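You operate a simulated robot arm through the tools that you are given. There is no shell and no other tool. Be economical: measure what you need, move in short steps, check, and stop when the job is done.

You are at the controls of a simulated robot arm. One attempt, no reset.

Task
Take the green tray from the relay end of the short bench and leave it on the good tray. Then take the orange block and put it on top of the blue heat sink. Then take the white module from the top of the short bench and put it on the black pad on the counter. Do these in the order given.

The check looks at the end state, three seconds after you hand in, the way a careful person would. Anything else that was tipped, shoved, dropped, spilled or broken makes it a failure.

Robot
A 7-joint arm with a two-finger parallel gripper on a trunk, on a base that drives. Base frame: it is fixed to the floor where the robot stands at the start and does not move with it; the origin is under the middle of the robot, x ahead of it, y to its left, z up. Readings come in mm, rad, newtons and seconds.
With the tool pointing down near the work surface it reaches from about 340 to 760 mm from the robot's upright axis, wherever it stands. Its first joint turns from -2.007 to 2.007 rad. Places, roughly: black pad on the counter [-3700, -3100, 800]; blue heat sink (14x15x3 cm) [-3000, -3200, 800]; good tray [-2250, -3000, 750]; orange block (2x6x5 cm) [300, -100, 700]. Payload 3.91 kg.
The TCP is the grasp point between the finger pads, 30 mm short of the fingertips. In the tool frame z runs along the fingers and y along their closing line. The gripper opens to 110 mm. The fingers are 20 mm wide and 10 mm thick; the gripper's body (48 by 112 mm) begins 55 mm behind the TCP.
Orientation is that of the tool frame in the base frame, as [roll, pitch, yaw] about the fixed x, y, z axes, in that order (R = Rz(yaw) Ry(pitch) Rx(roll)). With the fingers straight down and closing along the base's y, the tool's x points along the base's -x, its y along +y and its z along -z.

Tools
- The arm moves only by the tool apply_moves. Its arguments are lists of equal length, an entry for each row: "delta_pos": the shift along the tool's x, y, z in mm, a list of three; "delta_rot": the turn, a rotation vector about the tool's x, y, z in rad, a list of three. In form: {"delta_pos": [[tx, ty, tz], ...], "delta_rot": [[rx, ry, rz], ...]}. A call has 1 to 10 rows; each row is the pose to reach, as a shift and turn from the pose commanded when the call began, along the tool's axes at that moment. "grip" is the finger opening in mm, from 0 to 110, set as the call begins (left out, the last holds). A row lasts 0.2 s, in which the tool goes at most 50 mm and 0.15 rad; a call with a longer step from one row to the next is refused whole, and so is a gripper value outside its range. A pose out of reach is approached as far as the arm can. The call stops where the force on the tool passes 40 N (or 10 N more than at its start, if that is more) or the arm is blocked; 0.2 s more then pass. The fingers move at their own pace (about 108 mm/s each) and stop on an object; they squeeze with about 26 N. The grip force told is the motor's: it shows also when the fingers shut on nothing. Time passes only in rows, and 0.2 s behind the last, so rows that repeat a pose let the fingers close. The reply holds the time, the measured pose of the TCP, the force on the tool along the base axes, the opening and the grip force, in the units named above and with some noise, with the torque about the TCP (base axes, N m) and any sound that the robot's microphone picked up.
- Cameras (640 x 400 px; columns grow to the right, rows downward): "scene" is now at [10.2, 135.2, 1478.5]; the picture's right is [-0.23, -0.97, 0.00], its down [-0.78, 0.18, -0.60] and it looks along [0.59, -0.14, -0.80] (base axes); focal length 256 px, centre (320, 200). "wrist" rides on the gripper at [73, 17, -103] in the tool frame; the picture's right is [-0.23, 0.97, 0.00], its down [-0.76, -0.18, -0.62] and it looks along [-0.61, -0.14, 0.78] (tool axes); focal length 222 px, centre (320, 200). There is no depth. A picture from a camera that has moved, and an enlarged one, comes with that camera's place and axes in the base frame and with its lens.
- snapshot(camera): a new picture of that camera. It takes no simulated time.
- slide_trunk(by): slides the trunk up (or, below 0, down) by that many mm; the arm and the scene camera ride with it, the base frame stays. It gives what a move gives, with no picture.
- drive_base(legs): drives the robot by 1 to 6 legs, each [ahead, turn to the left] in mm and rad, along the robot's own axes; the way and the turn of a leg run together, so that a leg with both is an arc; at most 1500 mm and 3.142 rad a leg. The arm and the cameras ride along, it lands a little off, and it stops where it bumps. It gives what a move gives.
- head_to(pan, tilt): turns the head with the scene camera to pan (to the left, within 2.705 rad either way) and tilt (down, from -0.506 to 1.204), counted from straight ahead of the robot. It gives what a move gives.
- zoom(camera, box): a new picture of the part [left, top, right, bottom] of that camera's present view, enlarged. It takes no simulated time.
- close_job(): hands the job in; it is judged then, once.

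Work in short steps. Places have to be worked out from the pictures, the camera data and where the tool is seen: move nearer, look again, correct. Check each grasp and each placing, and mend what went wrong. You have 165 turns and 128 pictures in all, those below and enlarged ones among them. Open the gripper and draw the arm clear of the work before you hand the job in, unless the task says otherwise; then end with one line.

The tools are called after "Emit:" as name(argument=value, ...) on one line, values as JSON. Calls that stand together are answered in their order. apply_moves: Moves the arm, as the interface text tells. Its arguments: {"type":"object","properties":{"delta_pos":{"type":"array"},"delta_rot":{"type":"array"},"grip":{"type":"number"}},"required":["delta_pos","delta_rot"]} The other tools are called the same way: slide_trunk (by) slides the trunk up or down; drive_base (legs) drives the base; head_to (pan, tilt) turns the head that bears the scene camera; snapshot (camera) takes a picture; zoom (camera, box) takes an enlarged picture of a part of a camera's view; close_job () hands the job in.

At the start:

```text
time: 0.0
eef_pos: [512.5, -180.2, 1012.9]
orientation: [3.14, 0.001, 3.133]
force: [-0.3, -0.1, 0.5]
torque: [-0.01, -0.01, -0.02]
grip_width: 110.0
grip_force: 0.1
trunk travel left (down, up): [-600.0, 390.0]
robot x, y, heading: [1.3, -0.9, 0.005]
head pan, tilt: [-0.229, 0.925]
```

scene: 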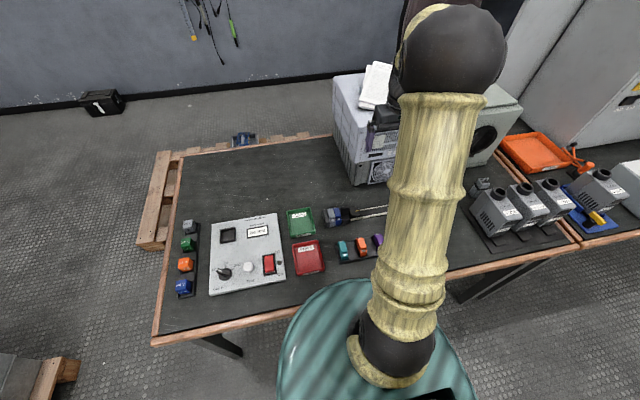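
wrist: 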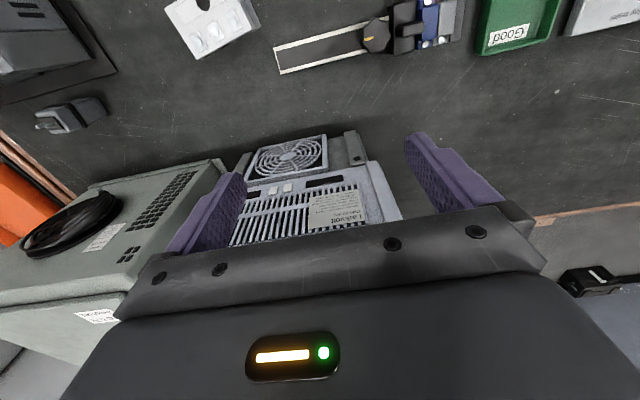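

The bench ahead shows an orange block near (362,245), which matches the listed place. I'll look around for the short bench, the good tray, the heat sink and the pad.

Emit:
zoom(camera="scene", box=[150, 190, 410, 350])

Emit:
head_to(pan=-2.5, tilt=0.3)

Emit:
snapshot(camera="scene")

Emit:
head_to(pan=2.6, tilt=0.3)

Emit:
snapshot(camera="scene")

```text
2.46 times, centred on (280, 270) of scene
camera zoom: at [10.2, 135.2, 1478.5], right [-0.23, -0.97, 0.0], down [-0.78, 0.18, -0.6], along [0.59, -0.14, -0.8], focal length 631 px, centre (418, 28)
```

zoom: 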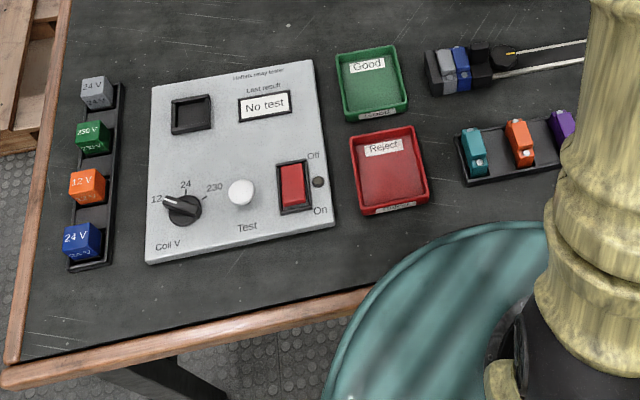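

```text
time: 2.1
eef_pos: [512.3, -179.2, 1012.5]
orientation: [3.14, 0.0, 3.135]
force: [0.1, -0.7, -0.4]
torque: [0.02, -0.03, -0.03]
grip_width: 109.8
grip_force: 0.1
trunk travel left (down, up): [-600.0, 390.0]
robot x, y, heading: [1.9, -1.1, 0.0]
head pan, tilt: [-2.499, 0.3]
```

```text
124 pictures are left
camera scene: at [-136.8, 96.1, 1532.5], right [-0.6, 0.8, 0.0], down [0.24, 0.18, -0.96], along [-0.76, -0.57, -0.3], focal length 256 px, centre (320, 200)
```

scene: 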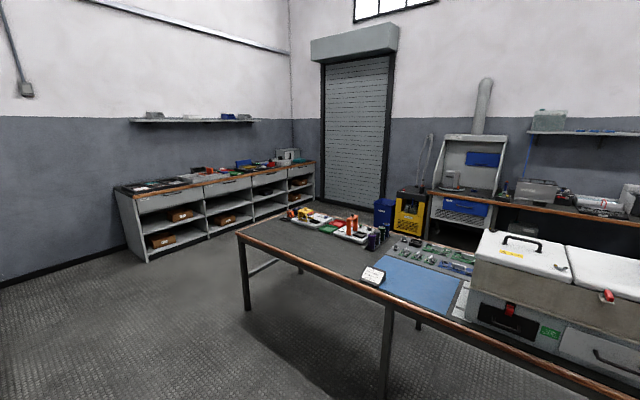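

```text
time: 6.1
eef_pos: [513.2, -179.0, 1012.8]
orientation: [3.141, 0.0, 3.134]
force: [-0.3, -0.3, -0.5]
torque: [0.0, -0.02, 0.03]
grip_width: 109.9
grip_force: 0.0
trunk travel left (down, up): [-600.0, 390.0]
robot x, y, heading: [0.8, -2.1, -0.005]
head pan, tilt: [2.601, 0.3]
```

```text
123 pictures are left
camera scene: at [-142.1, 200.2, 1532.5], right [0.52, 0.86, 0.0], down [0.25, -0.15, -0.96], along [-0.82, 0.49, -0.3], focal length 256 px, centre (320, 200)
```

scene: 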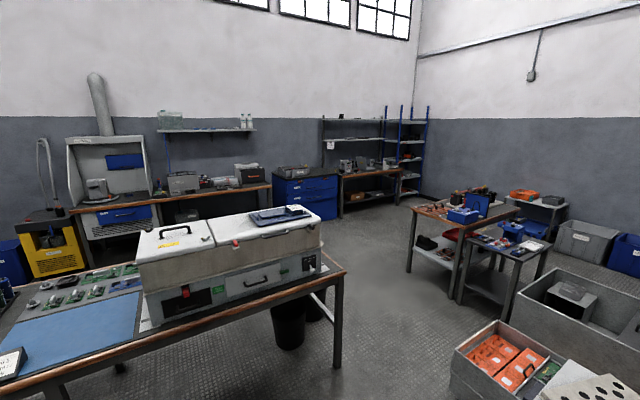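

All three targets lie along the far counter. Next I'll look at it enlarged, and at the rest of the surroundings.

Emit:
head_to(pan=-2.3, tilt=0.25)

Emit:
zoom(camera="scene", box=[220, 130, 420, 255])

Emit:
head_to(pan=-1.2, tilt=0.5)

Emit:
snapshot(camera="scene")

Emit:
head_to(pan=1.0, tilt=0.6)

Emit:
snapshot(camera="scene")

```text
time: 10.0
eef_pos: [513.2, -180.2, 1012.2]
orientation: [-3.141, 0.0, 3.136]
force: [0.0, -0.5, 0.6]
torque: [0.01, -0.03, 0.0]
grip_width: 109.9
grip_force: 0.1
trunk travel left (down, up): [-600.0, 390.0]
robot x, y, heading: [2.2, -1.1, 0.0]
head pan, tilt: [-2.3, 0.25]
```

```text
3.20 times, centred on (320, 192) of scene
camera zoom: at [-124.3, 82.4, 1537.3], right [-0.75, 0.67, 0.0], down [0.16, 0.18, -0.97], along [-0.65, -0.72, -0.25], focal length 820 px, centre (320, 224)
```

zoom: 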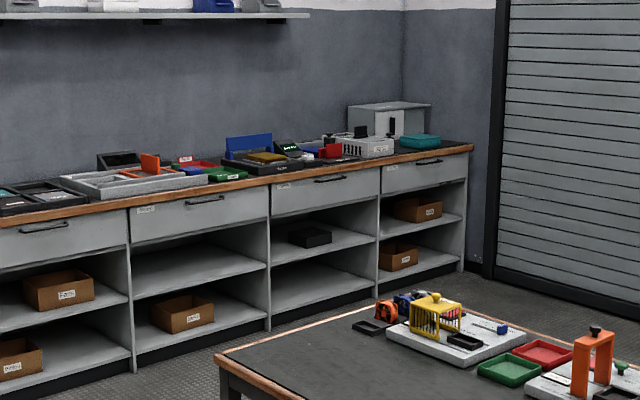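

```text
time: 11.3
eef_pos: [513.5, -180.4, 1012.3]
orientation: [3.141, 0.001, 3.134]
force: [0.6, 0.1, 0.0]
torque: [-0.01, 0.01, 0.0]
grip_width: 110.0
grip_force: 0.0
trunk travel left (down, up): [-600.0, 390.0]
robot x, y, heading: [2.5, -2.9, 0.002]
head pan, tilt: [-1.201, 0.499]
```

```text
121 pictures are left
camera scene: at [-29.2, 67.2, 1514.1], right [-0.93, -0.36, 0.0], down [-0.17, 0.45, -0.88], along [0.32, -0.82, -0.48], focal length 256 px, centre (320, 200)
```

scene: 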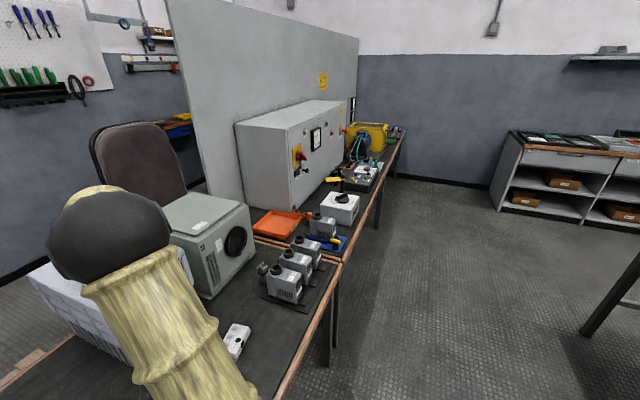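

```text
time: 13.4
eef_pos: [512.7, -179.6, 1012.5]
orientation: [3.139, 0.001, 3.137]
force: [-0.3, 0.4, 2.2]
torque: [-0.02, 0.01, 0.02]
grip_width: 110.0
grip_force: 0.0
trunk travel left (down, up): [-600.0, 390.0]
robot x, y, heading: [-0.6, -3.5, -0.0]
head pan, tilt: [1.0, 0.6]
```

```text
120 pictures are left
camera scene: at [-14.3, 226.4, 1505.0], right [0.84, -0.54, 0.0], down [-0.31, -0.48, -0.83], along [0.45, 0.69, -0.56], focal length 256 px, centre (320, 200)
```

scene: 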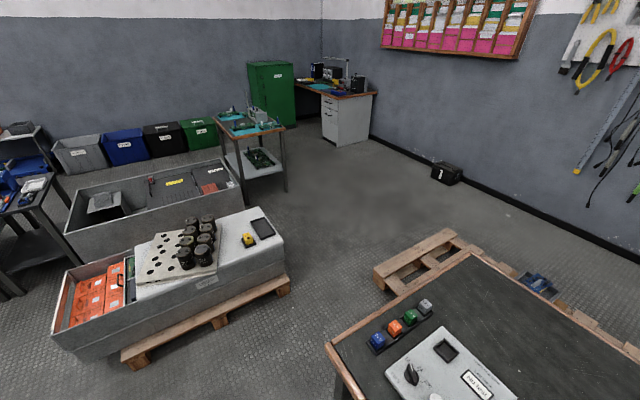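

The bench in front is the short bench: relays at its left end, the green "Good" tray at about (484, 88), and a white module near (350, -420). I'll move the arm above the tray and look with the wrist camera.

Emit:
apply_moves(delta_pos=[[5, 48, 0], [10, 96, 0], [15, 144, 0], [20, 192, 0], [25, 235, 0], [28, 268, 0], [28, 268, 40], [28, 268, 80]], delta_rot=[[0, 0, 0], [0, 0, 0], [0, 0, 0], [0, 0, 0], [0, 0, 0], [0, 0, 0], [0, 0, 0], [0, 0, 0]])

Emit:
snapshot(camera="wrist")

Emit:
head_to(pan=0.0, tilt=1.0)

Emit:
snapshot(camera="scene")

```text
time: 15.2
eef_pos: [487.2, 89.1, 933.8]
orientation: [3.139, 0.002, 3.135]
force: [-0.1, 0.3, 0.2]
torque: [0.02, 0.02, -0.02]
grip_width: 109.9
grip_force: 0.1
trunk travel left (down, up): [-600.0, 390.0]
robot x, y, heading: [-1.0, 2.4, -0.0]
head pan, tilt: [1.0, 0.6]
```

```text
119 pictures are left
camera wrist: at [415.4, 105.2, 1038.2], right [0.23, 0.97, 0.0], down [0.76, -0.18, 0.62], along [0.61, -0.14, -0.78], focal length 222 px, centre (320, 200)
```

wrist: 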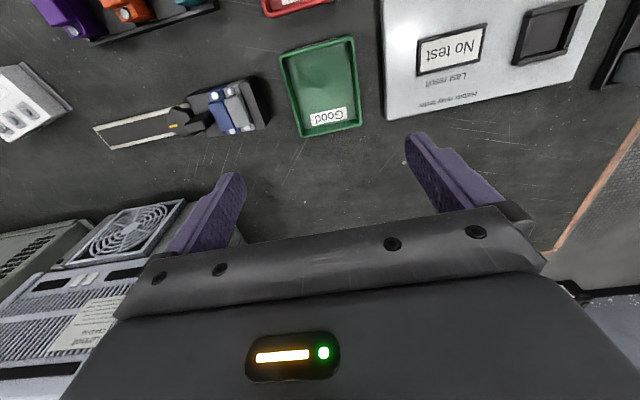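

```text
time: 16.4
eef_pos: [486.9, 87.4, 934.7]
orientation: [3.14, 0.0, 3.135]
force: [-0.4, 0.0, 0.5]
torque: [0.0, -0.02, -0.01]
grip_width: 110.1
grip_force: 0.0
trunk travel left (down, up): [-600.0, 390.0]
robot x, y, heading: [1.5, -0.6, -0.0]
head pan, tilt: [0.0, 1.0]
```

```text
118 pictures are left
camera scene: at [7.6, 152.2, 1473.0], right [0.0, -1.0, 0.0], down [-0.84, 0.0, -0.54], along [0.54, 0.0, -0.84], focal length 256 px, centre (320, 200)
```

scene: 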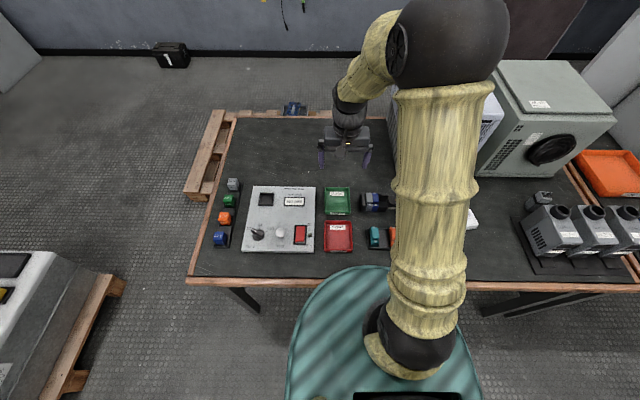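

Both views put the tray at about (484, 91), roughly 88 wide in y and 103 long in x. I'll enlarge both views to refine that.

Emit:
zoom(camera="scene", box=[290, 170, 370, 220])

Emit:
zoom(camera="wrist", box=[220, 10, 420, 135])

```text
8.00 times, centred on (330, 195) of scene
camera zoom: at [7.6, 152.2, 1473.0], right [0.0, -1.0, 0.0], down [-0.84, 0.0, -0.54], along [0.54, 0.0, -0.84], focal length 2050 px, centre (240, 240)
```

zoom: 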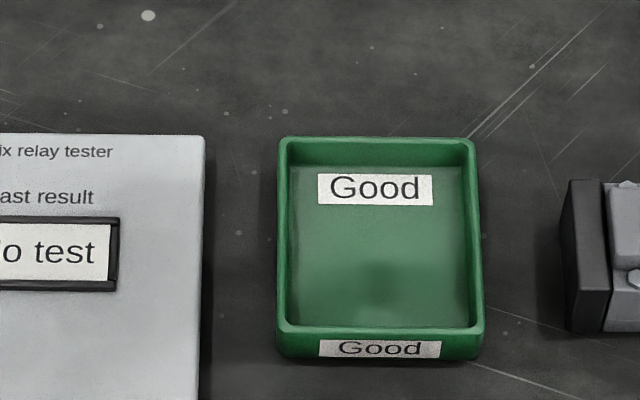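

```text
3.20 times, centred on (320, 72) of wrist
camera zoom: at [414.9, 104.9, 1038.9], right [0.23, 0.97, 0.0], down [0.76, -0.18, 0.62], along [0.61, -0.14, -0.78], focal length 711 px, centre (320, 608)
```

zoom: 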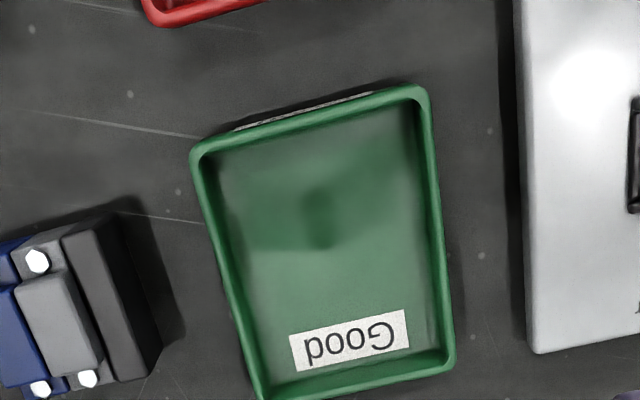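

The enlarged view puts the tray centre at (482, 93), 87 mm wide, 20 mm high and nearly square to the axes. I'll descend with the fingers straddling it in y.

Emit:
apply_moves(delta_pos=[[4, 5, 0], [4, 5, 45], [4, 5, 90], [4, 5, 125], [4, 5, 150], [4, 5, 165], [4, 5, 176]], delta_rot=[[0, 0, 0.02], [0, 0, 0.02], [0, 0, 0.02], [0, 0, 0.02], [0, 0, 0.02], [0, 0, 0.02], [0, 0, 0.02]])

Emit:
snapshot(camera="wrist")

Emit:
zoom(camera="scene", box=[290, 160, 386, 220])

```text
time: 18.1
eef_pos: [482.9, 94.3, 755.7]
orientation: [3.139, 0.002, 3.116]
force: [0.0, 0.0, -0.4]
torque: [0.0, -0.02, 0.05]
grip_width: 110.2
grip_force: 0.0
trunk travel left (down, up): [-600.0, 390.0]
robot x, y, heading: [0.5, -0.5, -0.003]
head pan, tilt: [0.0, 1.0]
```

```text
115 pictures are left
camera wrist: at [411.6, 112.1, 860.7], right [0.25, 0.97, 0.0], down [0.76, -0.2, 0.62], along [0.6, -0.16, -0.78], focal length 222 px, centre (320, 200)
```

wrist: 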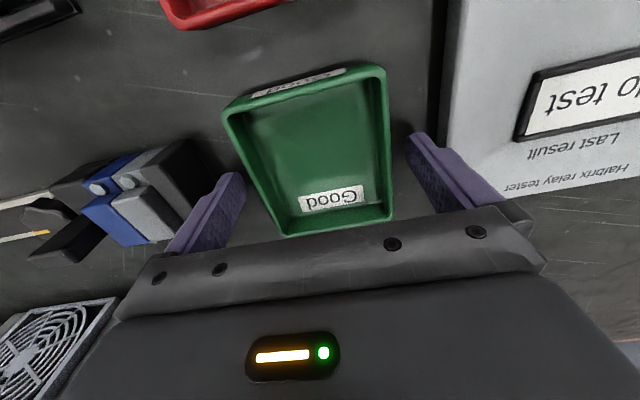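

```text
6.67 times, centred on (338, 190) of scene
camera zoom: at [7.7, 152.1, 1473.0], right [0.0, -1.0, 0.0], down [-0.84, 0.0, -0.54], along [0.54, 0.0, -0.84], focal length 1708 px, centre (200, 267)
```

zoom: 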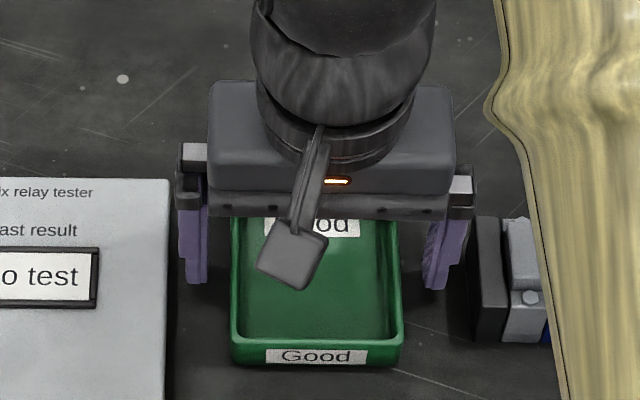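

The fingers straddle the tray evenly, so I'll close and lift slightly.

Emit:
apply_moves(delta_pos=[[0, 0, 0], [0, 0, 0], [0, 0, 0], [0, 0, -10], [0, 0, -40], [0, 0, -80]], delta_rot=[[0, 0, 0], [0, 0, 0], [0, 0, 0], [0, 0, 0], [0, 0, 0], [0, 0, 0]], grip=70)

Emit:
snapshot(camera="wrist")

```text
time: 19.4
eef_pos: [483.3, 93.2, 837.4]
orientation: [-3.14, -0.001, 3.115]
force: [-0.9, -1.1, -2.7]
torque: [0.02, 0.0, -0.01]
grip_width: 85.7
grip_force: 25.9
trunk travel left (down, up): [-600.0, 390.0]
robot x, y, heading: [3.1, -0.8, 0.002]
head pan, tilt: [0.0, 1.0]
```

```text
113 pictures are left
camera wrist: at [411.3, 111.8, 942.2], right [0.25, 0.97, 0.0], down [0.76, -0.2, 0.62], along [0.6, -0.16, -0.78], focal length 222 px, centre (320, 200)
```

wrist: 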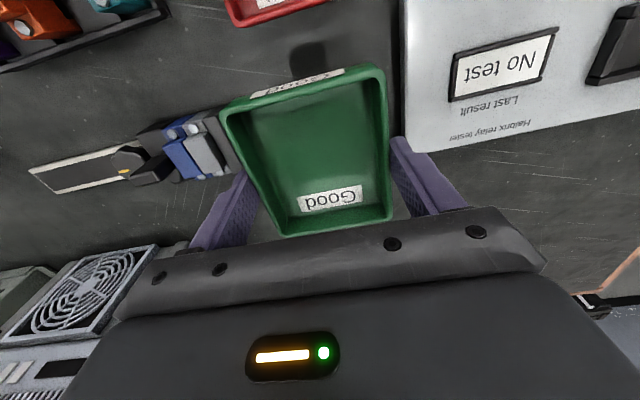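

The tray is held at 85.7 mm and lifted. I'll raise it higher, back away from the bench, turn, and drive down the free aisle (bench edge at x≈210, table edge at x≈-1120).

Emit:
apply_moves(delta_pos=[[0, 0, -45], [0, 0, -90], [0, 0, -135], [0, 0, -170]], delta_rot=[[0, 0, 0], [0, 0, 0], [0, 0, 0], [0, 0, 0]])

Emit:
drive_base(legs=[[-450, 0], [0, -1.571], [1200, 0]])

Emit:
head_to(pan=-0.6, tilt=0.35)

Emit:
snapshot(camera="scene")

```text
time: 20.4
eef_pos: [483.4, 93.7, 1006.5]
orientation: [3.14, 0.001, 3.116]
force: [-0.1, 0.3, -2.6]
torque: [0.01, 0.0, -0.01]
grip_width: 85.5
grip_force: 25.8
trunk travel left (down, up): [-600.0, 390.0]
robot x, y, heading: [-2.3, 0.1, -0.003]
head pan, tilt: [0.0, 1.0]
```

```text
time: 32.6
eef_pos: [-323.9, -1677.1, 1006.5]
orientation: [3.14, 0.001, 1.571]
force: [-0.3, 0.1, -3.0]
torque: [0.03, 0.03, -0.01]
grip_width: 85.6
grip_force: 26.2
trunk travel left (down, up): [-600.0, 390.0]
robot x, y, heading: [-428.1, -1197.6, -1.546]
head pan, tilt: [0.0, 1.0]
```

```text
time: 33.7
eef_pos: [-322.9, -1677.2, 1005.9]
orientation: [3.141, 0.0, 1.571]
force: [0.0, -0.4, -3.2]
torque: [0.0, 0.01, 0.02]
grip_width: 85.7
grip_force: 26.3
trunk travel left (down, up): [-600.0, 390.0]
robot x, y, heading: [-426.7, -1196.1, -1.543]
head pan, tilt: [-0.6, 0.351]
```

```text
112 pictures are left
camera scene: at [-330.5, -1211.2, 1527.7], right [-0.84, 0.54, 0.0], down [0.19, 0.29, -0.94], along [-0.51, -0.79, -0.34], focal length 256 px, centre (320, 200)
```

scene: 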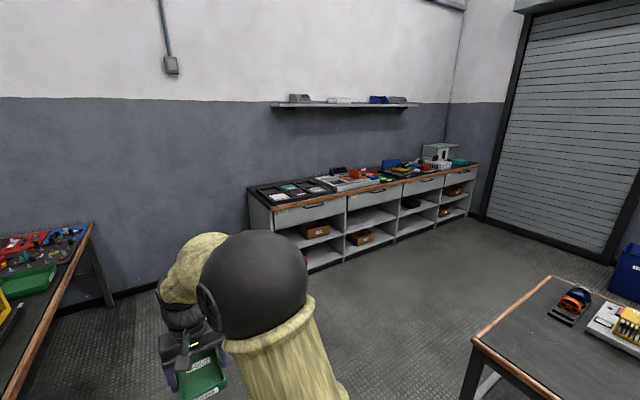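

The counter's front edge runs at about y≈-2950. Next I'll drive to roughly y=-2300, go along it to x≈-2250, and face the counter.

Emit:
drive_base(legs=[[1100, 0], [0, -1.598], [1500, 0], [340, 0], [0, 1.571]])

Emit:
head_to(pan=0.0, tilt=0.65)

Emit:
snapshot(camera="scene")

Emit:
snapshot(camera="wrist")

```text
time: 55.9
eef_pos: [-2147.7, -2778.6, 1006.2]
orientation: [-3.141, 0.001, 1.531]
force: [0.0, 0.5, -2.9]
torque: [-0.02, -0.01, -0.02]
grip_width: 85.6
grip_force: 26.1
trunk travel left (down, up): [-600.0, 390.0]
robot x, y, heading: [-2236.7, -2294.7, -1.586]
head pan, tilt: [-0.6, 0.351]
```

```text
time: 56.9
eef_pos: [-2149.5, -2778.2, 1004.8]
orientation: [3.141, 0.0, 1.533]
force: [0.1, 0.0, -2.6]
torque: [0.01, 0.02, 0.02]
grip_width: 85.7
grip_force: 26.0
trunk travel left (down, up): [-600.0, 390.0]
robot x, y, heading: [-2235.3, -2296.8, -1.584]
head pan, tilt: [0.0, 0.649]
```

```text
111 pictures are left
camera scene: at [-2086.3, -2323.8, 1500.8], right [-1.0, 0.01, 0.0], down [0.01, 0.6, -0.8], along [-0.01, -0.8, -0.6], focal length 256 px, centre (320, 200)
```

scene: 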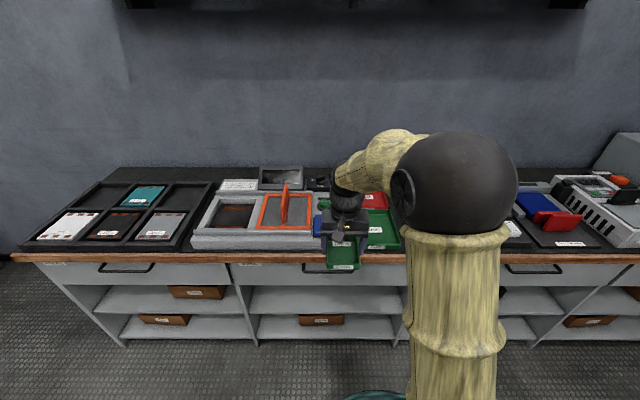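

```text
110 pictures are left
camera wrist: at [-2128.0, -2707.0, 1109.9], right [0.96, -0.26, 0.0], down [-0.21, -0.75, 0.62], along [-0.16, -0.6, -0.78], focal length 222 px, centre (320, 200)
```

wrist: 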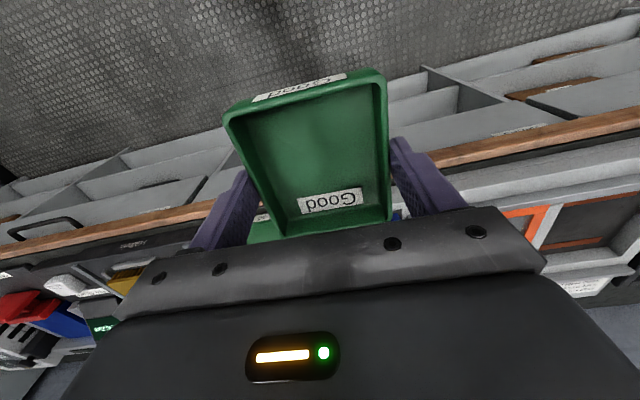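

The target green tray lies beyond the held one. I'll enlarge the view around it.

Emit:
zoom(camera="scene", box=[280, 160, 440, 260])

```text
4.00 times, centred on (360, 210) of scene
camera zoom: at [-2086.3, -2323.8, 1500.8], right [-1.0, 0.01, 0.0], down [0.01, 0.6, -0.8], along [-0.01, -0.8, -0.6], focal length 1025 px, centre (160, 160)
```

zoom: 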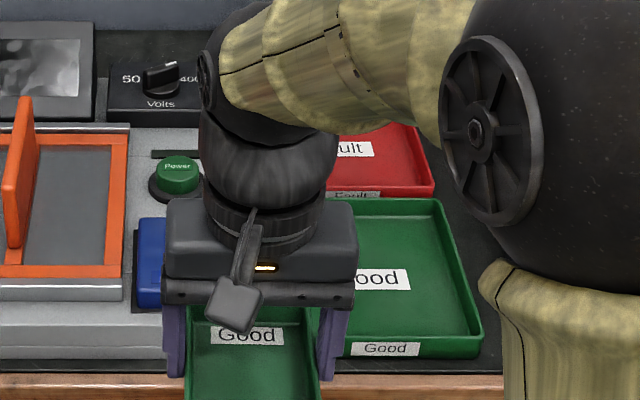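

The good tray is larger, and the arm partly covers it. I'll shift the tool to the robot's left for a clear view.

Emit:
apply_moves(delta_pos=[[0, 45, 0], [0, 90, 0], [0, 135, 0], [0, 180, 0], [0, 220, 0]], delta_rot=[[0, 0, 0], [0, 0, 0], [0, 0, 0], [0, 0, 0], [0, 0, 0]])

Emit:
zoom(camera="scene", box=[280, 160, 440, 260])

```text
time: 58.1
eef_pos: [-1928.3, -2785.5, 1003.7]
orientation: [-3.141, 0.0, 1.533]
force: [0.6, -0.4, -2.4]
torque: [0.02, -0.03, 0.0]
grip_width: 85.8
grip_force: 25.3
trunk travel left (down, up): [-600.0, 390.0]
robot x, y, heading: [-2237.5, -2291.5, -1.578]
head pan, tilt: [0.0, 0.649]
```

```text
4.00 times, centred on (360, 210) of scene
camera zoom: at [-2085.4, -2324.0, 1500.6], right [-1.0, 0.01, 0.0], down [0.01, 0.6, -0.8], along [-0.01, -0.8, -0.6], focal length 1025 px, centre (160, 160)
```

zoom: 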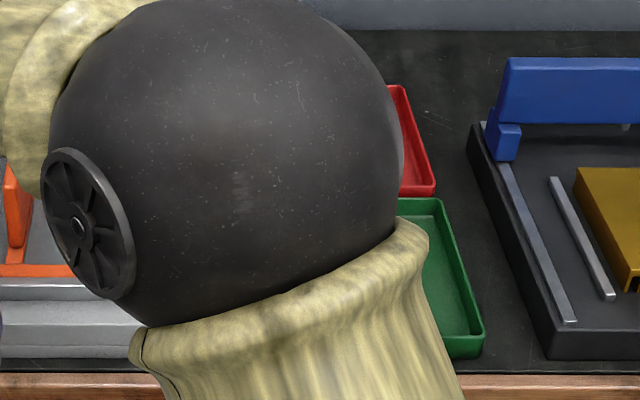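

That's worse, since the elbow swings across. I'll go to the other side.

Emit:
apply_moves(delta_pos=[[0, -50, 0], [0, -100, 0], [0, -150, 0], [0, -200, 0], [0, -250, 0], [0, -300, 0], [0, -350, 0], [0, -400, 0], [0, -440, 0]], delta_rot=[[0, 0, 0], [0, 0, 0], [0, 0, 0], [0, 0, 0], [0, 0, 0], [0, 0, 0], [0, 0, 0], [0, 0, 0], [0, 0, 0]])

Emit:
zoom(camera="scene", box=[280, 160, 440, 260])

Emit:
snapshot(camera="wrist")

```text
time: 60.1
eef_pos: [-2370.3, -2769.9, 1005.1]
orientation: [3.139, 0.0, 1.533]
force: [-0.5, 0.0, -3.1]
torque: [0.05, 0.01, -0.02]
grip_width: 85.9
grip_force: 26.2
trunk travel left (down, up): [-600.0, 390.0]
robot x, y, heading: [-2236.7, -2292.8, -1.58]
head pan, tilt: [0.0, 0.649]
```

```text
4.00 times, centred on (360, 210) of scene
camera zoom: at [-2087.1, -2323.9, 1500.8], right [-1.0, 0.01, 0.0], down [0.01, 0.6, -0.8], along [-0.01, -0.8, -0.6], focal length 1025 px, centre (160, 160)
```

zoom: 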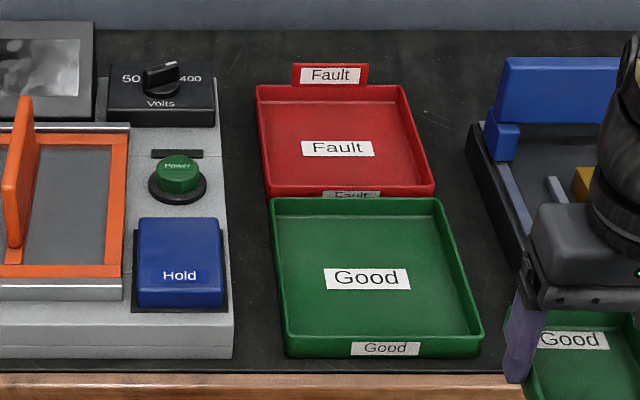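

```text
106 pictures are left
camera wrist: at [-2349.7, -2698.8, 1110.8], right [0.96, -0.26, 0.0], down [-0.21, -0.75, 0.62], along [-0.16, -0.6, -0.78], focal length 222 px, centre (320, 200)
```

wrist: 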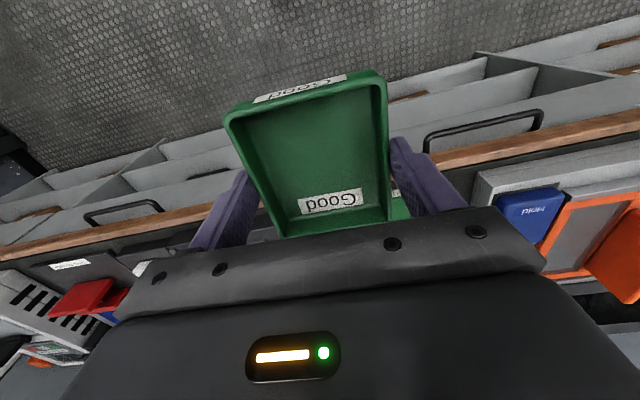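

The good tray measures roughly 160 by 190, so the small one fits inside it. I'll drive 150 mm closer, both for reach and to triangulate the heights.

Emit:
drive_base(legs=[[150, 0]])

Emit:
head_to(pan=0.0, tilt=0.85)

Emit:
zoom(camera="scene", box=[280, 120, 472, 240])

```text
time: 61.4
eef_pos: [-2369.5, -2922.0, 1005.4]
orientation: [3.141, 0.0, 1.532]
force: [-0.5, -0.1, -3.9]
torque: [0.02, 0.0, 0.01]
grip_width: 85.9
grip_force: 25.5
trunk travel left (down, up): [-600.0, 390.0]
robot x, y, heading: [-2238.7, -2444.1, -1.586]
head pan, tilt: [0.0, 0.649]
```

```text
time: 62.2
eef_pos: [-2370.0, -2921.6, 1006.7]
orientation: [3.14, 0.001, 1.533]
force: [0.1, 0.5, -2.7]
torque: [0.02, 0.0, 0.0]
grip_width: 85.8
grip_force: 26.3
trunk travel left (down, up): [-600.0, 390.0]
robot x, y, heading: [-2237.9, -2445.8, -1.582]
head pan, tilt: [0.0, 0.85]
```

```text
3.33 times, centred on (376, 180) of scene
camera zoom: at [-2087.9, -2466.3, 1484.2], right [-1.0, 0.01, 0.0], down [0.01, 0.75, -0.66], along [-0.01, -0.66, -0.75], focal length 854 px, centre (133, 267)
```

zoom: 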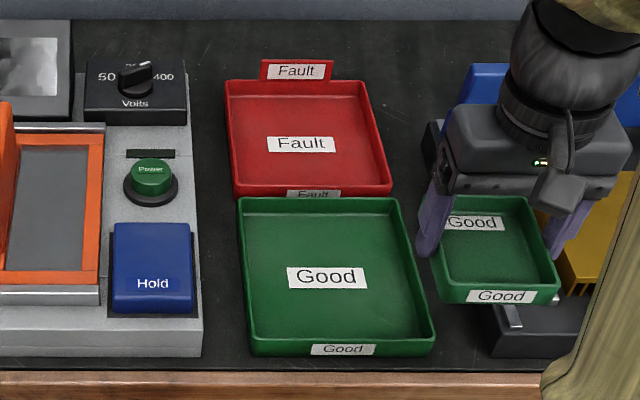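

Triangulation puts the good tray's rim at about z 820 and its centre at about (-2296, -3051), roughly 175 × 193. I'll carry the small tray over that centre and lower it to z=900.

Emit:
apply_moves(delta_pos=[[-35, 25, 0], [-75, 50, 0], [-110, 70, 0], [-126, 79, 0], [-126, 79, 40], [-126, 79, 80], [-126, 79, 106]], delta_rot=[[0, 0, 0], [0, 0, 0], [0, 0, 0], [0, 0, 0], [0, 0, 0], [0, 0, 0], [0, 0, 0]])

Emit:
zoom(camera="scene", box=[280, 120, 472, 240])

Emit:
snapshot(camera="wrist")

```text
time: 63.8
eef_pos: [-2293.9, -3051.0, 900.6]
orientation: [3.14, -0.001, 1.533]
force: [-1.1, -0.2, -3.6]
torque: [-0.01, 0.03, 0.0]
grip_width: 85.7
grip_force: 26.3
trunk travel left (down, up): [-600.0, 390.0]
robot x, y, heading: [-2237.7, -2444.9, -1.58]
head pan, tilt: [0.0, 0.85]
```

```text
3.33 times, centred on (376, 180) of scene
camera zoom: at [-2087.8, -2466.6, 1484.1], right [-1.0, 0.01, 0.0], down [0.01, 0.75, -0.66], along [-0.01, -0.66, -0.75], focal length 854 px, centre (133, 267)
```

zoom: 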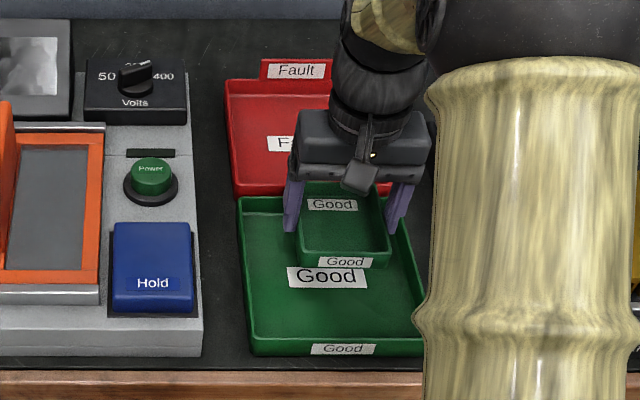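

```text
103 pictures are left
camera wrist: at [-2273.7, -2979.2, 1004.6], right [0.96, -0.26, 0.0], down [-0.21, -0.75, 0.62], along [-0.16, -0.6, -0.78], focal length 222 px, centre (320, 200)
```

wrist: 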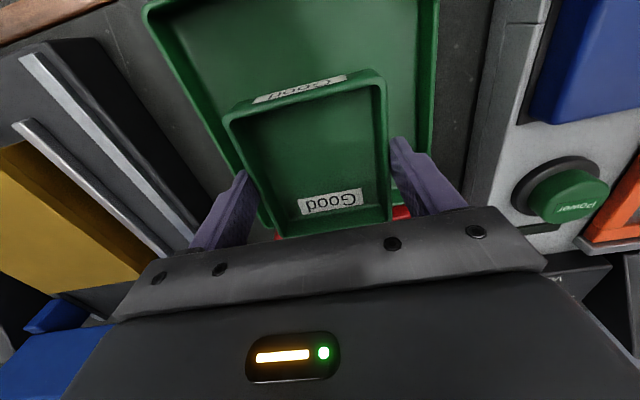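

The views agree, and the small tray is centred over the good one. I'll lower it to near contact and look.

Emit:
apply_moves(delta_pos=[[0, 0, 20], [0, 0, 40], [0, 0, 48]], delta_rot=[[0, 0, 0], [0, 0, 0], [0, 0, 0]])

Emit:
zoom(camera="scene", box=[330, 160, 410, 230])

```text
time: 64.6
eef_pos: [-2295.3, -3048.2, 852.1]
orientation: [3.14, 0.003, 1.532]
force: [-0.4, 0.2, -3.3]
torque: [0.01, -0.01, 0.03]
grip_width: 85.7
grip_force: 26.1
trunk travel left (down, up): [-600.0, 390.0]
robot x, y, heading: [-2238.4, -2443.3, -1.582]
head pan, tilt: [0.0, 0.85]
```

```text
5.71 times, centred on (370, 195) of scene
camera zoom: at [-2087.8, -2466.4, 1484.1], right [-1.0, 0.01, 0.0], down [0.01, 0.75, -0.66], along [-0.01, -0.66, -0.75], focal length 1464 px, centre (34, 229)
```

zoom: 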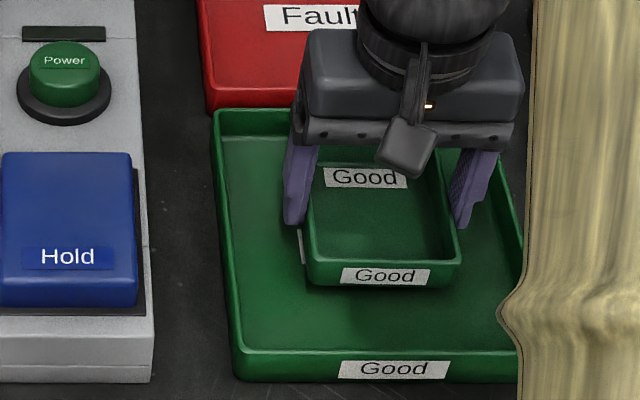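

It's now inside the walls and close to the floor. I'll lower in small steps and watch the force.

Emit:
apply_moves(delta_pos=[[0, 0, 2], [0, 0, 4], [0, 0, 6], [0, 0, 8], [0, 0, 10]], delta_rot=[[0, 0, 0], [0, 0, 0], [0, 0, 0], [0, 0, 0], [0, 0, 0]])

Emit:
zoom(camera="scene", box=[330, 160, 410, 230])

```text
time: 65.8
eef_pos: [-2296.2, -3050.1, 843.0]
orientation: [3.139, 0.0, 1.532]
force: [-0.4, 0.2, -0.7]
torque: [-0.1, 0.16, -0.05]
grip_width: 85.6
grip_force: 25.9
trunk travel left (down, up): [-600.0, 390.0]
robot x, y, heading: [-2239.8, -2444.0, -1.582]
head pan, tilt: [0.0, 0.85]
```

```text
5.71 times, centred on (370, 195) of scene
camera zoom: at [-2087.8, -2466.0, 1484.2], right [-1.0, 0.01, 0.0], down [0.01, 0.75, -0.66], along [-0.01, -0.66, -0.75], focal length 1464 px, centre (34, 229)
```

zoom: 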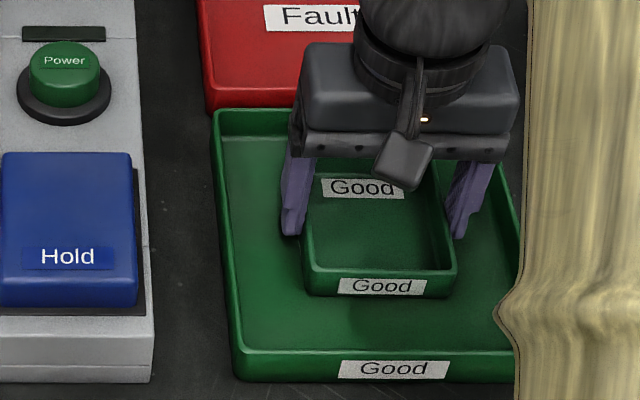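

The weight is just being taken up (force went from -3 to -0.7). I'll go 1.5 mm further and then read the force.

Emit:
apply_moves(delta_pos=[[0, 0, 0.7], [0, 0, 1.5], [0, 0, 1.5]], delta_rot=[[0, 0, 0], [0, 0, 0], [0, 0, 0]])

```text
time: 66.6
eef_pos: [-2295.4, -3049.7, 843.2]
orientation: [3.14, 0.005, 1.536]
force: [-0.6, -0.9, 13.2]
torque: [0.58, 0.13, 0.01]
grip_width: 85.6
grip_force: 25.9
trunk travel left (down, up): [-600.0, 390.0]
robot x, y, heading: [-2240.0, -2444.5, -1.582]
head pan, tilt: [0.0, 0.85]
```

It's seated at 13 N. I'll open slightly, leaving room to the walls, and rise straight up.

Emit:
apply_moves(delta_pos=[[0, 0, 0], [0, 0, 0], [0, 0, -15], [0, 0, -50], [0, 0, -95], [0, 0, -140]], delta_rot=[[0, 0, 0], [0, 0, 0], [0, 0, 0], [0, 0, 0], [0, 0, 0], [0, 0, 0]], grip=100)

Emit:
snapshot(camera="wrist")

Emit:
zoom(camera="scene", box=[330, 160, 410, 230])

```text
time: 68.0
eef_pos: [-2295.1, -3050.3, 983.0]
orientation: [3.141, 0.0, 1.533]
force: [0.2, -0.2, -0.7]
torque: [0.0, 0.03, 0.02]
grip_width: 99.8
grip_force: 0.1
trunk travel left (down, up): [-600.0, 390.0]
robot x, y, heading: [-2239.9, -2445.1, -1.579]
head pan, tilt: [0.0, 0.85]
```

```text
100 pictures are left
camera wrist: at [-2275.3, -2978.3, 1087.9], right [0.96, -0.26, 0.0], down [-0.21, -0.75, 0.62], along [-0.16, -0.6, -0.78], focal length 222 px, centre (320, 200)
```

wrist: 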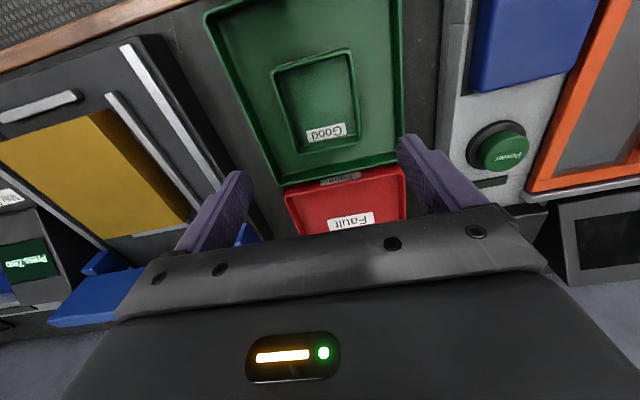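

```text
5.71 times, centred on (370, 195) of scene
camera zoom: at [-2087.7, -2465.6, 1484.1], right [-1.0, 0.01, 0.0], down [0.01, 0.75, -0.66], along [-0.01, -0.66, -0.75], focal length 1464 px, centre (34, 229)
```

zoom: 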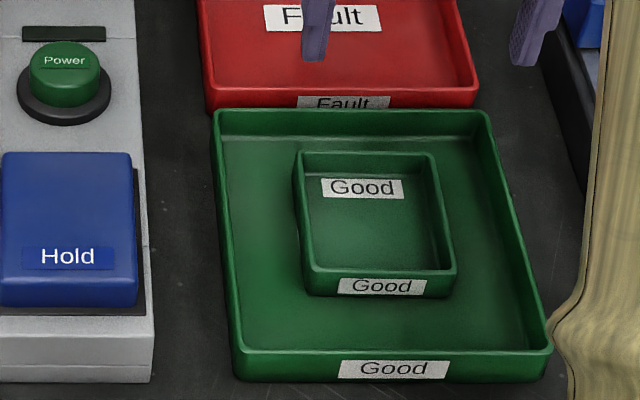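

The first job is done: the small tray sits flat in the good tray. While I'm here I'll scout the heat sink and the pad to the right.

Emit:
head_to(pan=-0.9, tilt=0.5)

Emit:
snapshot(camera="scene")

Emit:
zoom(camera="scene", box=[200, 120, 440, 270])

```text
time: 69.2
eef_pos: [-2295.6, -3050.0, 982.9]
orientation: [3.14, -0.001, 1.532]
force: [-0.4, 0.6, 0.2]
torque: [0.02, -0.02, -0.04]
grip_width: 99.9
grip_force: 0.0
trunk travel left (down, up): [-600.0, 390.0]
robot x, y, heading: [-2239.0, -2443.8, -1.581]
head pan, tilt: [-0.901, 0.499]
```

```text
98 pictures are left
camera scene: at [-2158.8, -2443.7, 1514.1], right [-0.61, 0.79, 0.0], down [0.38, 0.29, -0.88], along [-0.69, -0.54, -0.48], focal length 256 px, centre (320, 200)
```

scene: 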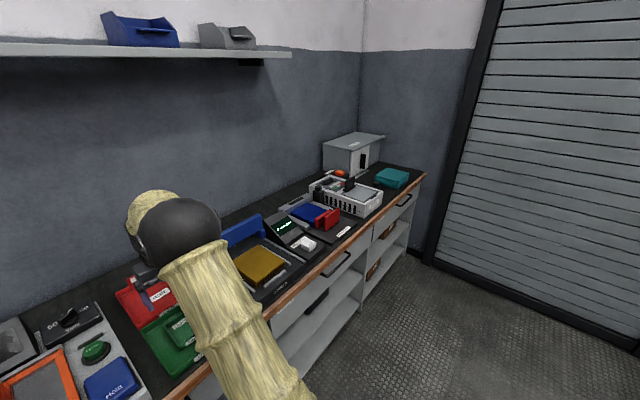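

```text
2.67 times, centred on (320, 195) of scene
camera zoom: at [-2158.8, -2443.7, 1514.1], right [-0.61, 0.79, 0.0], down [0.38, 0.29, -0.88], along [-0.69, -0.54, -0.48], focal length 683 px, centre (320, 213)
```

zoom: 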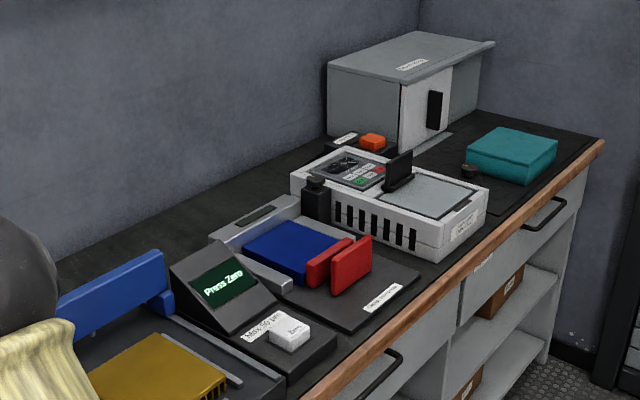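

The heat sink looks like the blue slab near x≈-3000, and the pad is further right near the teal box. I'll raise the arm and drive back to the short bench, stopping near (-430, -150).

Emit:
apply_moves(delta_pos=[[50, 0, -20], [100, 0, -40]], delta_rot=[[0, 0, 0], [0, 0, 0]])

Emit:
drive_base(legs=[[-150, 0], [0, 1.581], [1500, 0], [300, 0], [0, 1.571]])

```text
refused: row 1 steps farther than a row can; nothing moved
```

```text
time: 86.9
eef_pos: [-359.8, -1637.5, 983.8]
orientation: [3.139, -0.002, -1.624]
force: [0.0, 0.5, -1.0]
torque: [0.0, 0.03, 0.02]
grip_width: 99.9
grip_force: 0.0
trunk travel left (down, up): [-600.0, 390.0]
robot x, y, heading: [-426.1, -2241.6, 1.55]
head pan, tilt: [-0.901, 0.499]
```

The row was refused, but the drive went fine without it. I'll raise the arm now and continue to y≈-150, turning to face the bench.

Emit:
apply_moves(delta_pos=[[40, 0, -15], [80, 0, -30]], delta_rot=[[0, 0, 0], [0, 0, 0]], grip=110)

Emit:
drive_base(legs=[[1500, 0], [590, 0], [0, -1.55], [180, 0]])

Emit:
head_to(pan=0.0, tilt=0.8)

Emit:
snapshot(camera="scene")

Emit:
snapshot(camera="wrist")

```text
time: 87.5
eef_pos: [-363.6, -1718.4, 1016.4]
orientation: [-3.141, 0.001, -1.623]
force: [0.4, -1.5, 0.5]
torque: [0.0, 0.03, 0.01]
grip_width: 110.3
grip_force: 0.2
trunk travel left (down, up): [-600.0, 390.0]
robot x, y, heading: [-424.8, -2242.4, 1.546]
head pan, tilt: [-0.901, 0.499]
```

```text
time: 102.6
eef_pos: [338.3, -225.4, 1015.2]
orientation: [3.14, 0.0, 3.104]
force: [0.2, 0.4, 0.0]
torque: [-0.01, -0.01, 0.01]
grip_width: 110.0
grip_force: 0.0
trunk travel left (down, up): [-600.0, 390.0]
robot x, y, heading: [-189.1, -173.8, -0.004]
head pan, tilt: [-0.901, 0.499]
```

```text
time: 103.8
eef_pos: [339.1, -224.3, 1015.1]
orientation: [3.139, -0.001, 3.105]
force: [-0.4, -0.7, -1.0]
torque: [0.0, 0.02, 0.0]
grip_width: 110.1
grip_force: 0.1
trunk travel left (down, up): [-600.0, 390.0]
robot x, y, heading: [-187.7, -170.7, -0.0]
head pan, tilt: [0.0, 0.799]
```

```text
96 pictures are left
camera scene: at [-167.5, -19.6, 1488.2], right [0.0, -1.0, 0.0], down [-0.72, 0.0, -0.7], along [0.7, 0.0, -0.72], focal length 256 px, centre (320, 200)
```

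scene: 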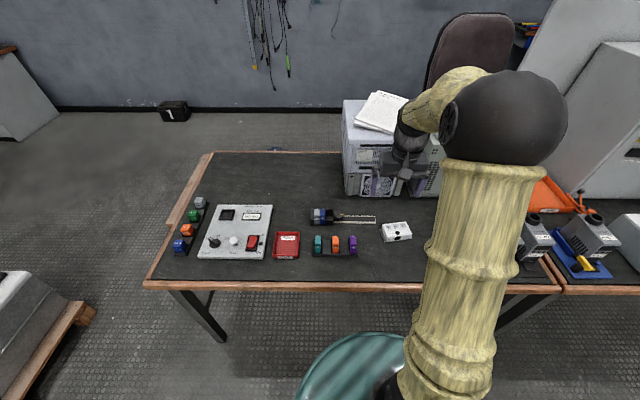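

```text
95 pictures are left
camera wrist: at [267.3, -205.8, 1119.7], right [0.26, 0.96, 0.0], down [0.75, -0.21, 0.62], along [0.6, -0.16, -0.78], focal length 222 px, centre (320, 200)
```

wrist: 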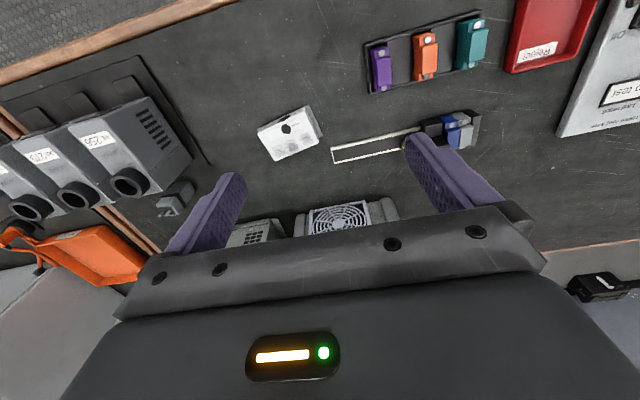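

I'm back at the bench, with the orange block, rack and white module in clear view. I'll enlarge them.

Emit:
zoom(camera="scene", box=[300, 215, 380, 265])

Emit:
zoom(camera="wrist", box=[350, 0, 510, 100])

Emit:
zoom(camera="scene", box=[360, 205, 430, 250])

```text
8.00 times, centred on (340, 240) of scene
camera zoom: at [-167.5, -19.6, 1488.2], right [0.0, -1.0, 0.0], down [-0.72, 0.0, -0.7], along [0.7, 0.0, -0.72], focal length 2050 px, centre (160, -120)
```

zoom: 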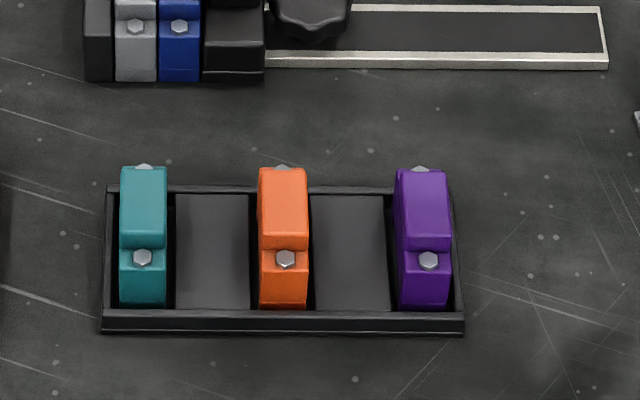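

```text
4.00 times, centred on (430, 50) of wrist
camera zoom: at [267.3, -205.8, 1119.7], right [0.26, 0.96, 0.0], down [0.75, -0.21, 0.62], along [0.6, -0.16, -0.78], focal length 888 px, centre (-120, 800)
```

zoom: 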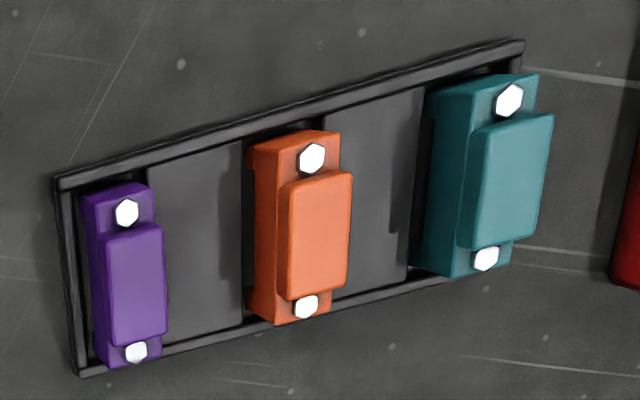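

```text
8.89 times, centred on (395, 228) of scene
camera zoom: at [-167.5, -19.6, 1488.2], right [0.0, -1.0, 0.0], down [-0.72, 0.0, -0.7], along [0.7, 0.0, -0.72], focal length 2278 px, centre (-347, -44)
```

zoom: 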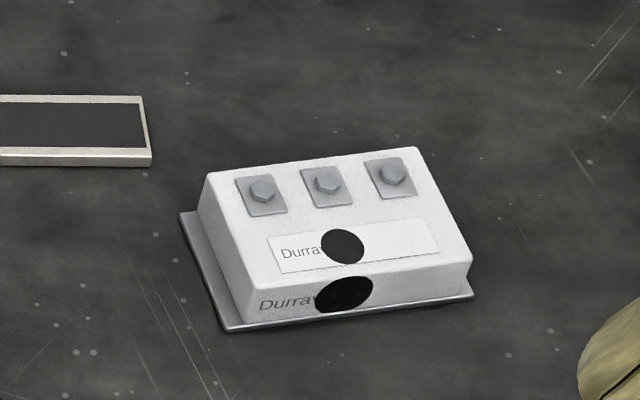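

I place the orange block's centre at about (340, -72), its top at about z 773 and its width as 20 in y, with neighbours 59 mm off. I'll move above it with a 50 mm opening and square the yaw.

Emit:
apply_moves(delta_pos=[[1, 45, 0], [2, 90, 0], [4, 130, 0], [4.6, 152.4, 0], [4.6, 152.4, 45], [4.6, 152.4, 90], [4.6, 152.4, 135], [4.6, 152.4, 155]], delta_rot=[[0, 0, -0.037], [0, 0, -0.037], [0, 0, -0.037], [0, 0, -0.037], [0, 0, -0.037], [0, 0, -0.037], [0, 0, -0.037], [0, 0, -0.037]], grip=50)

Emit:
snapshot(camera="wrist")

Emit:
zoom(camera="scene", box=[290, 185, 386, 265])

```text
time: 105.6
eef_pos: [337.2, -74.0, 860.6]
orientation: [3.14, 0.001, -3.14]
force: [1.2, -0.8, 0.1]
torque: [0.03, 0.02, -0.02]
grip_width: 49.8
grip_force: 0.1
trunk travel left (down, up): [-600.0, 390.0]
robot x, y, heading: [-192.6, -173.0, -0.004]
head pan, tilt: [0.0, 0.799]
```

```text
91 pictures are left
camera wrist: at [266.0, -57.3, 965.1], right [0.23, 0.97, 0.0], down [0.76, -0.18, 0.62], along [0.61, -0.14, -0.78], focal length 222 px, centre (320, 200)
```

wrist: 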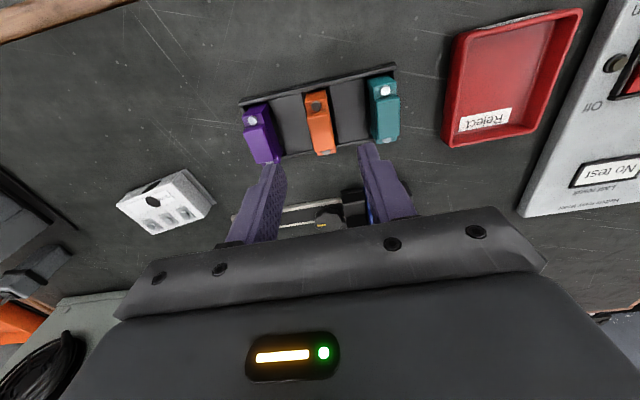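

```text
5.00 times, centred on (338, 225) of scene
camera zoom: at [-167.3, -19.5, 1488.2], right [0.0, -1.0, 0.0], down [-0.72, 0.0, -0.7], along [0.7, 0.0, -0.72], focal length 1281 px, centre (230, 75)
```

zoom: 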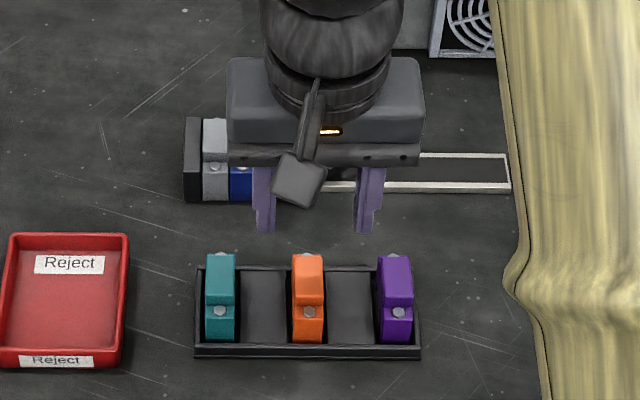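

The fingers are nearly aligned. I'll enlarge the wrist view to refine.

Emit:
zoom(camera="wrist", box=[230, 60, 422, 180])

```text
3.33 times, centred on (326, 120) of wrist
camera zoom: at [266.0, -57.3, 965.1], right [0.23, 0.97, 0.0], down [0.76, -0.18, 0.62], along [0.61, -0.14, -0.78], focal length 740 px, centre (300, 467)
```

zoom: 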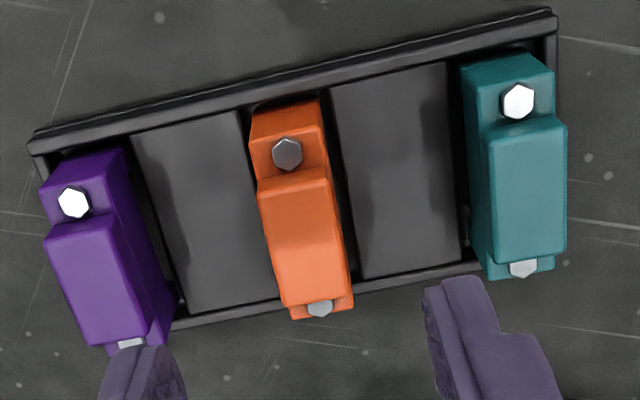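

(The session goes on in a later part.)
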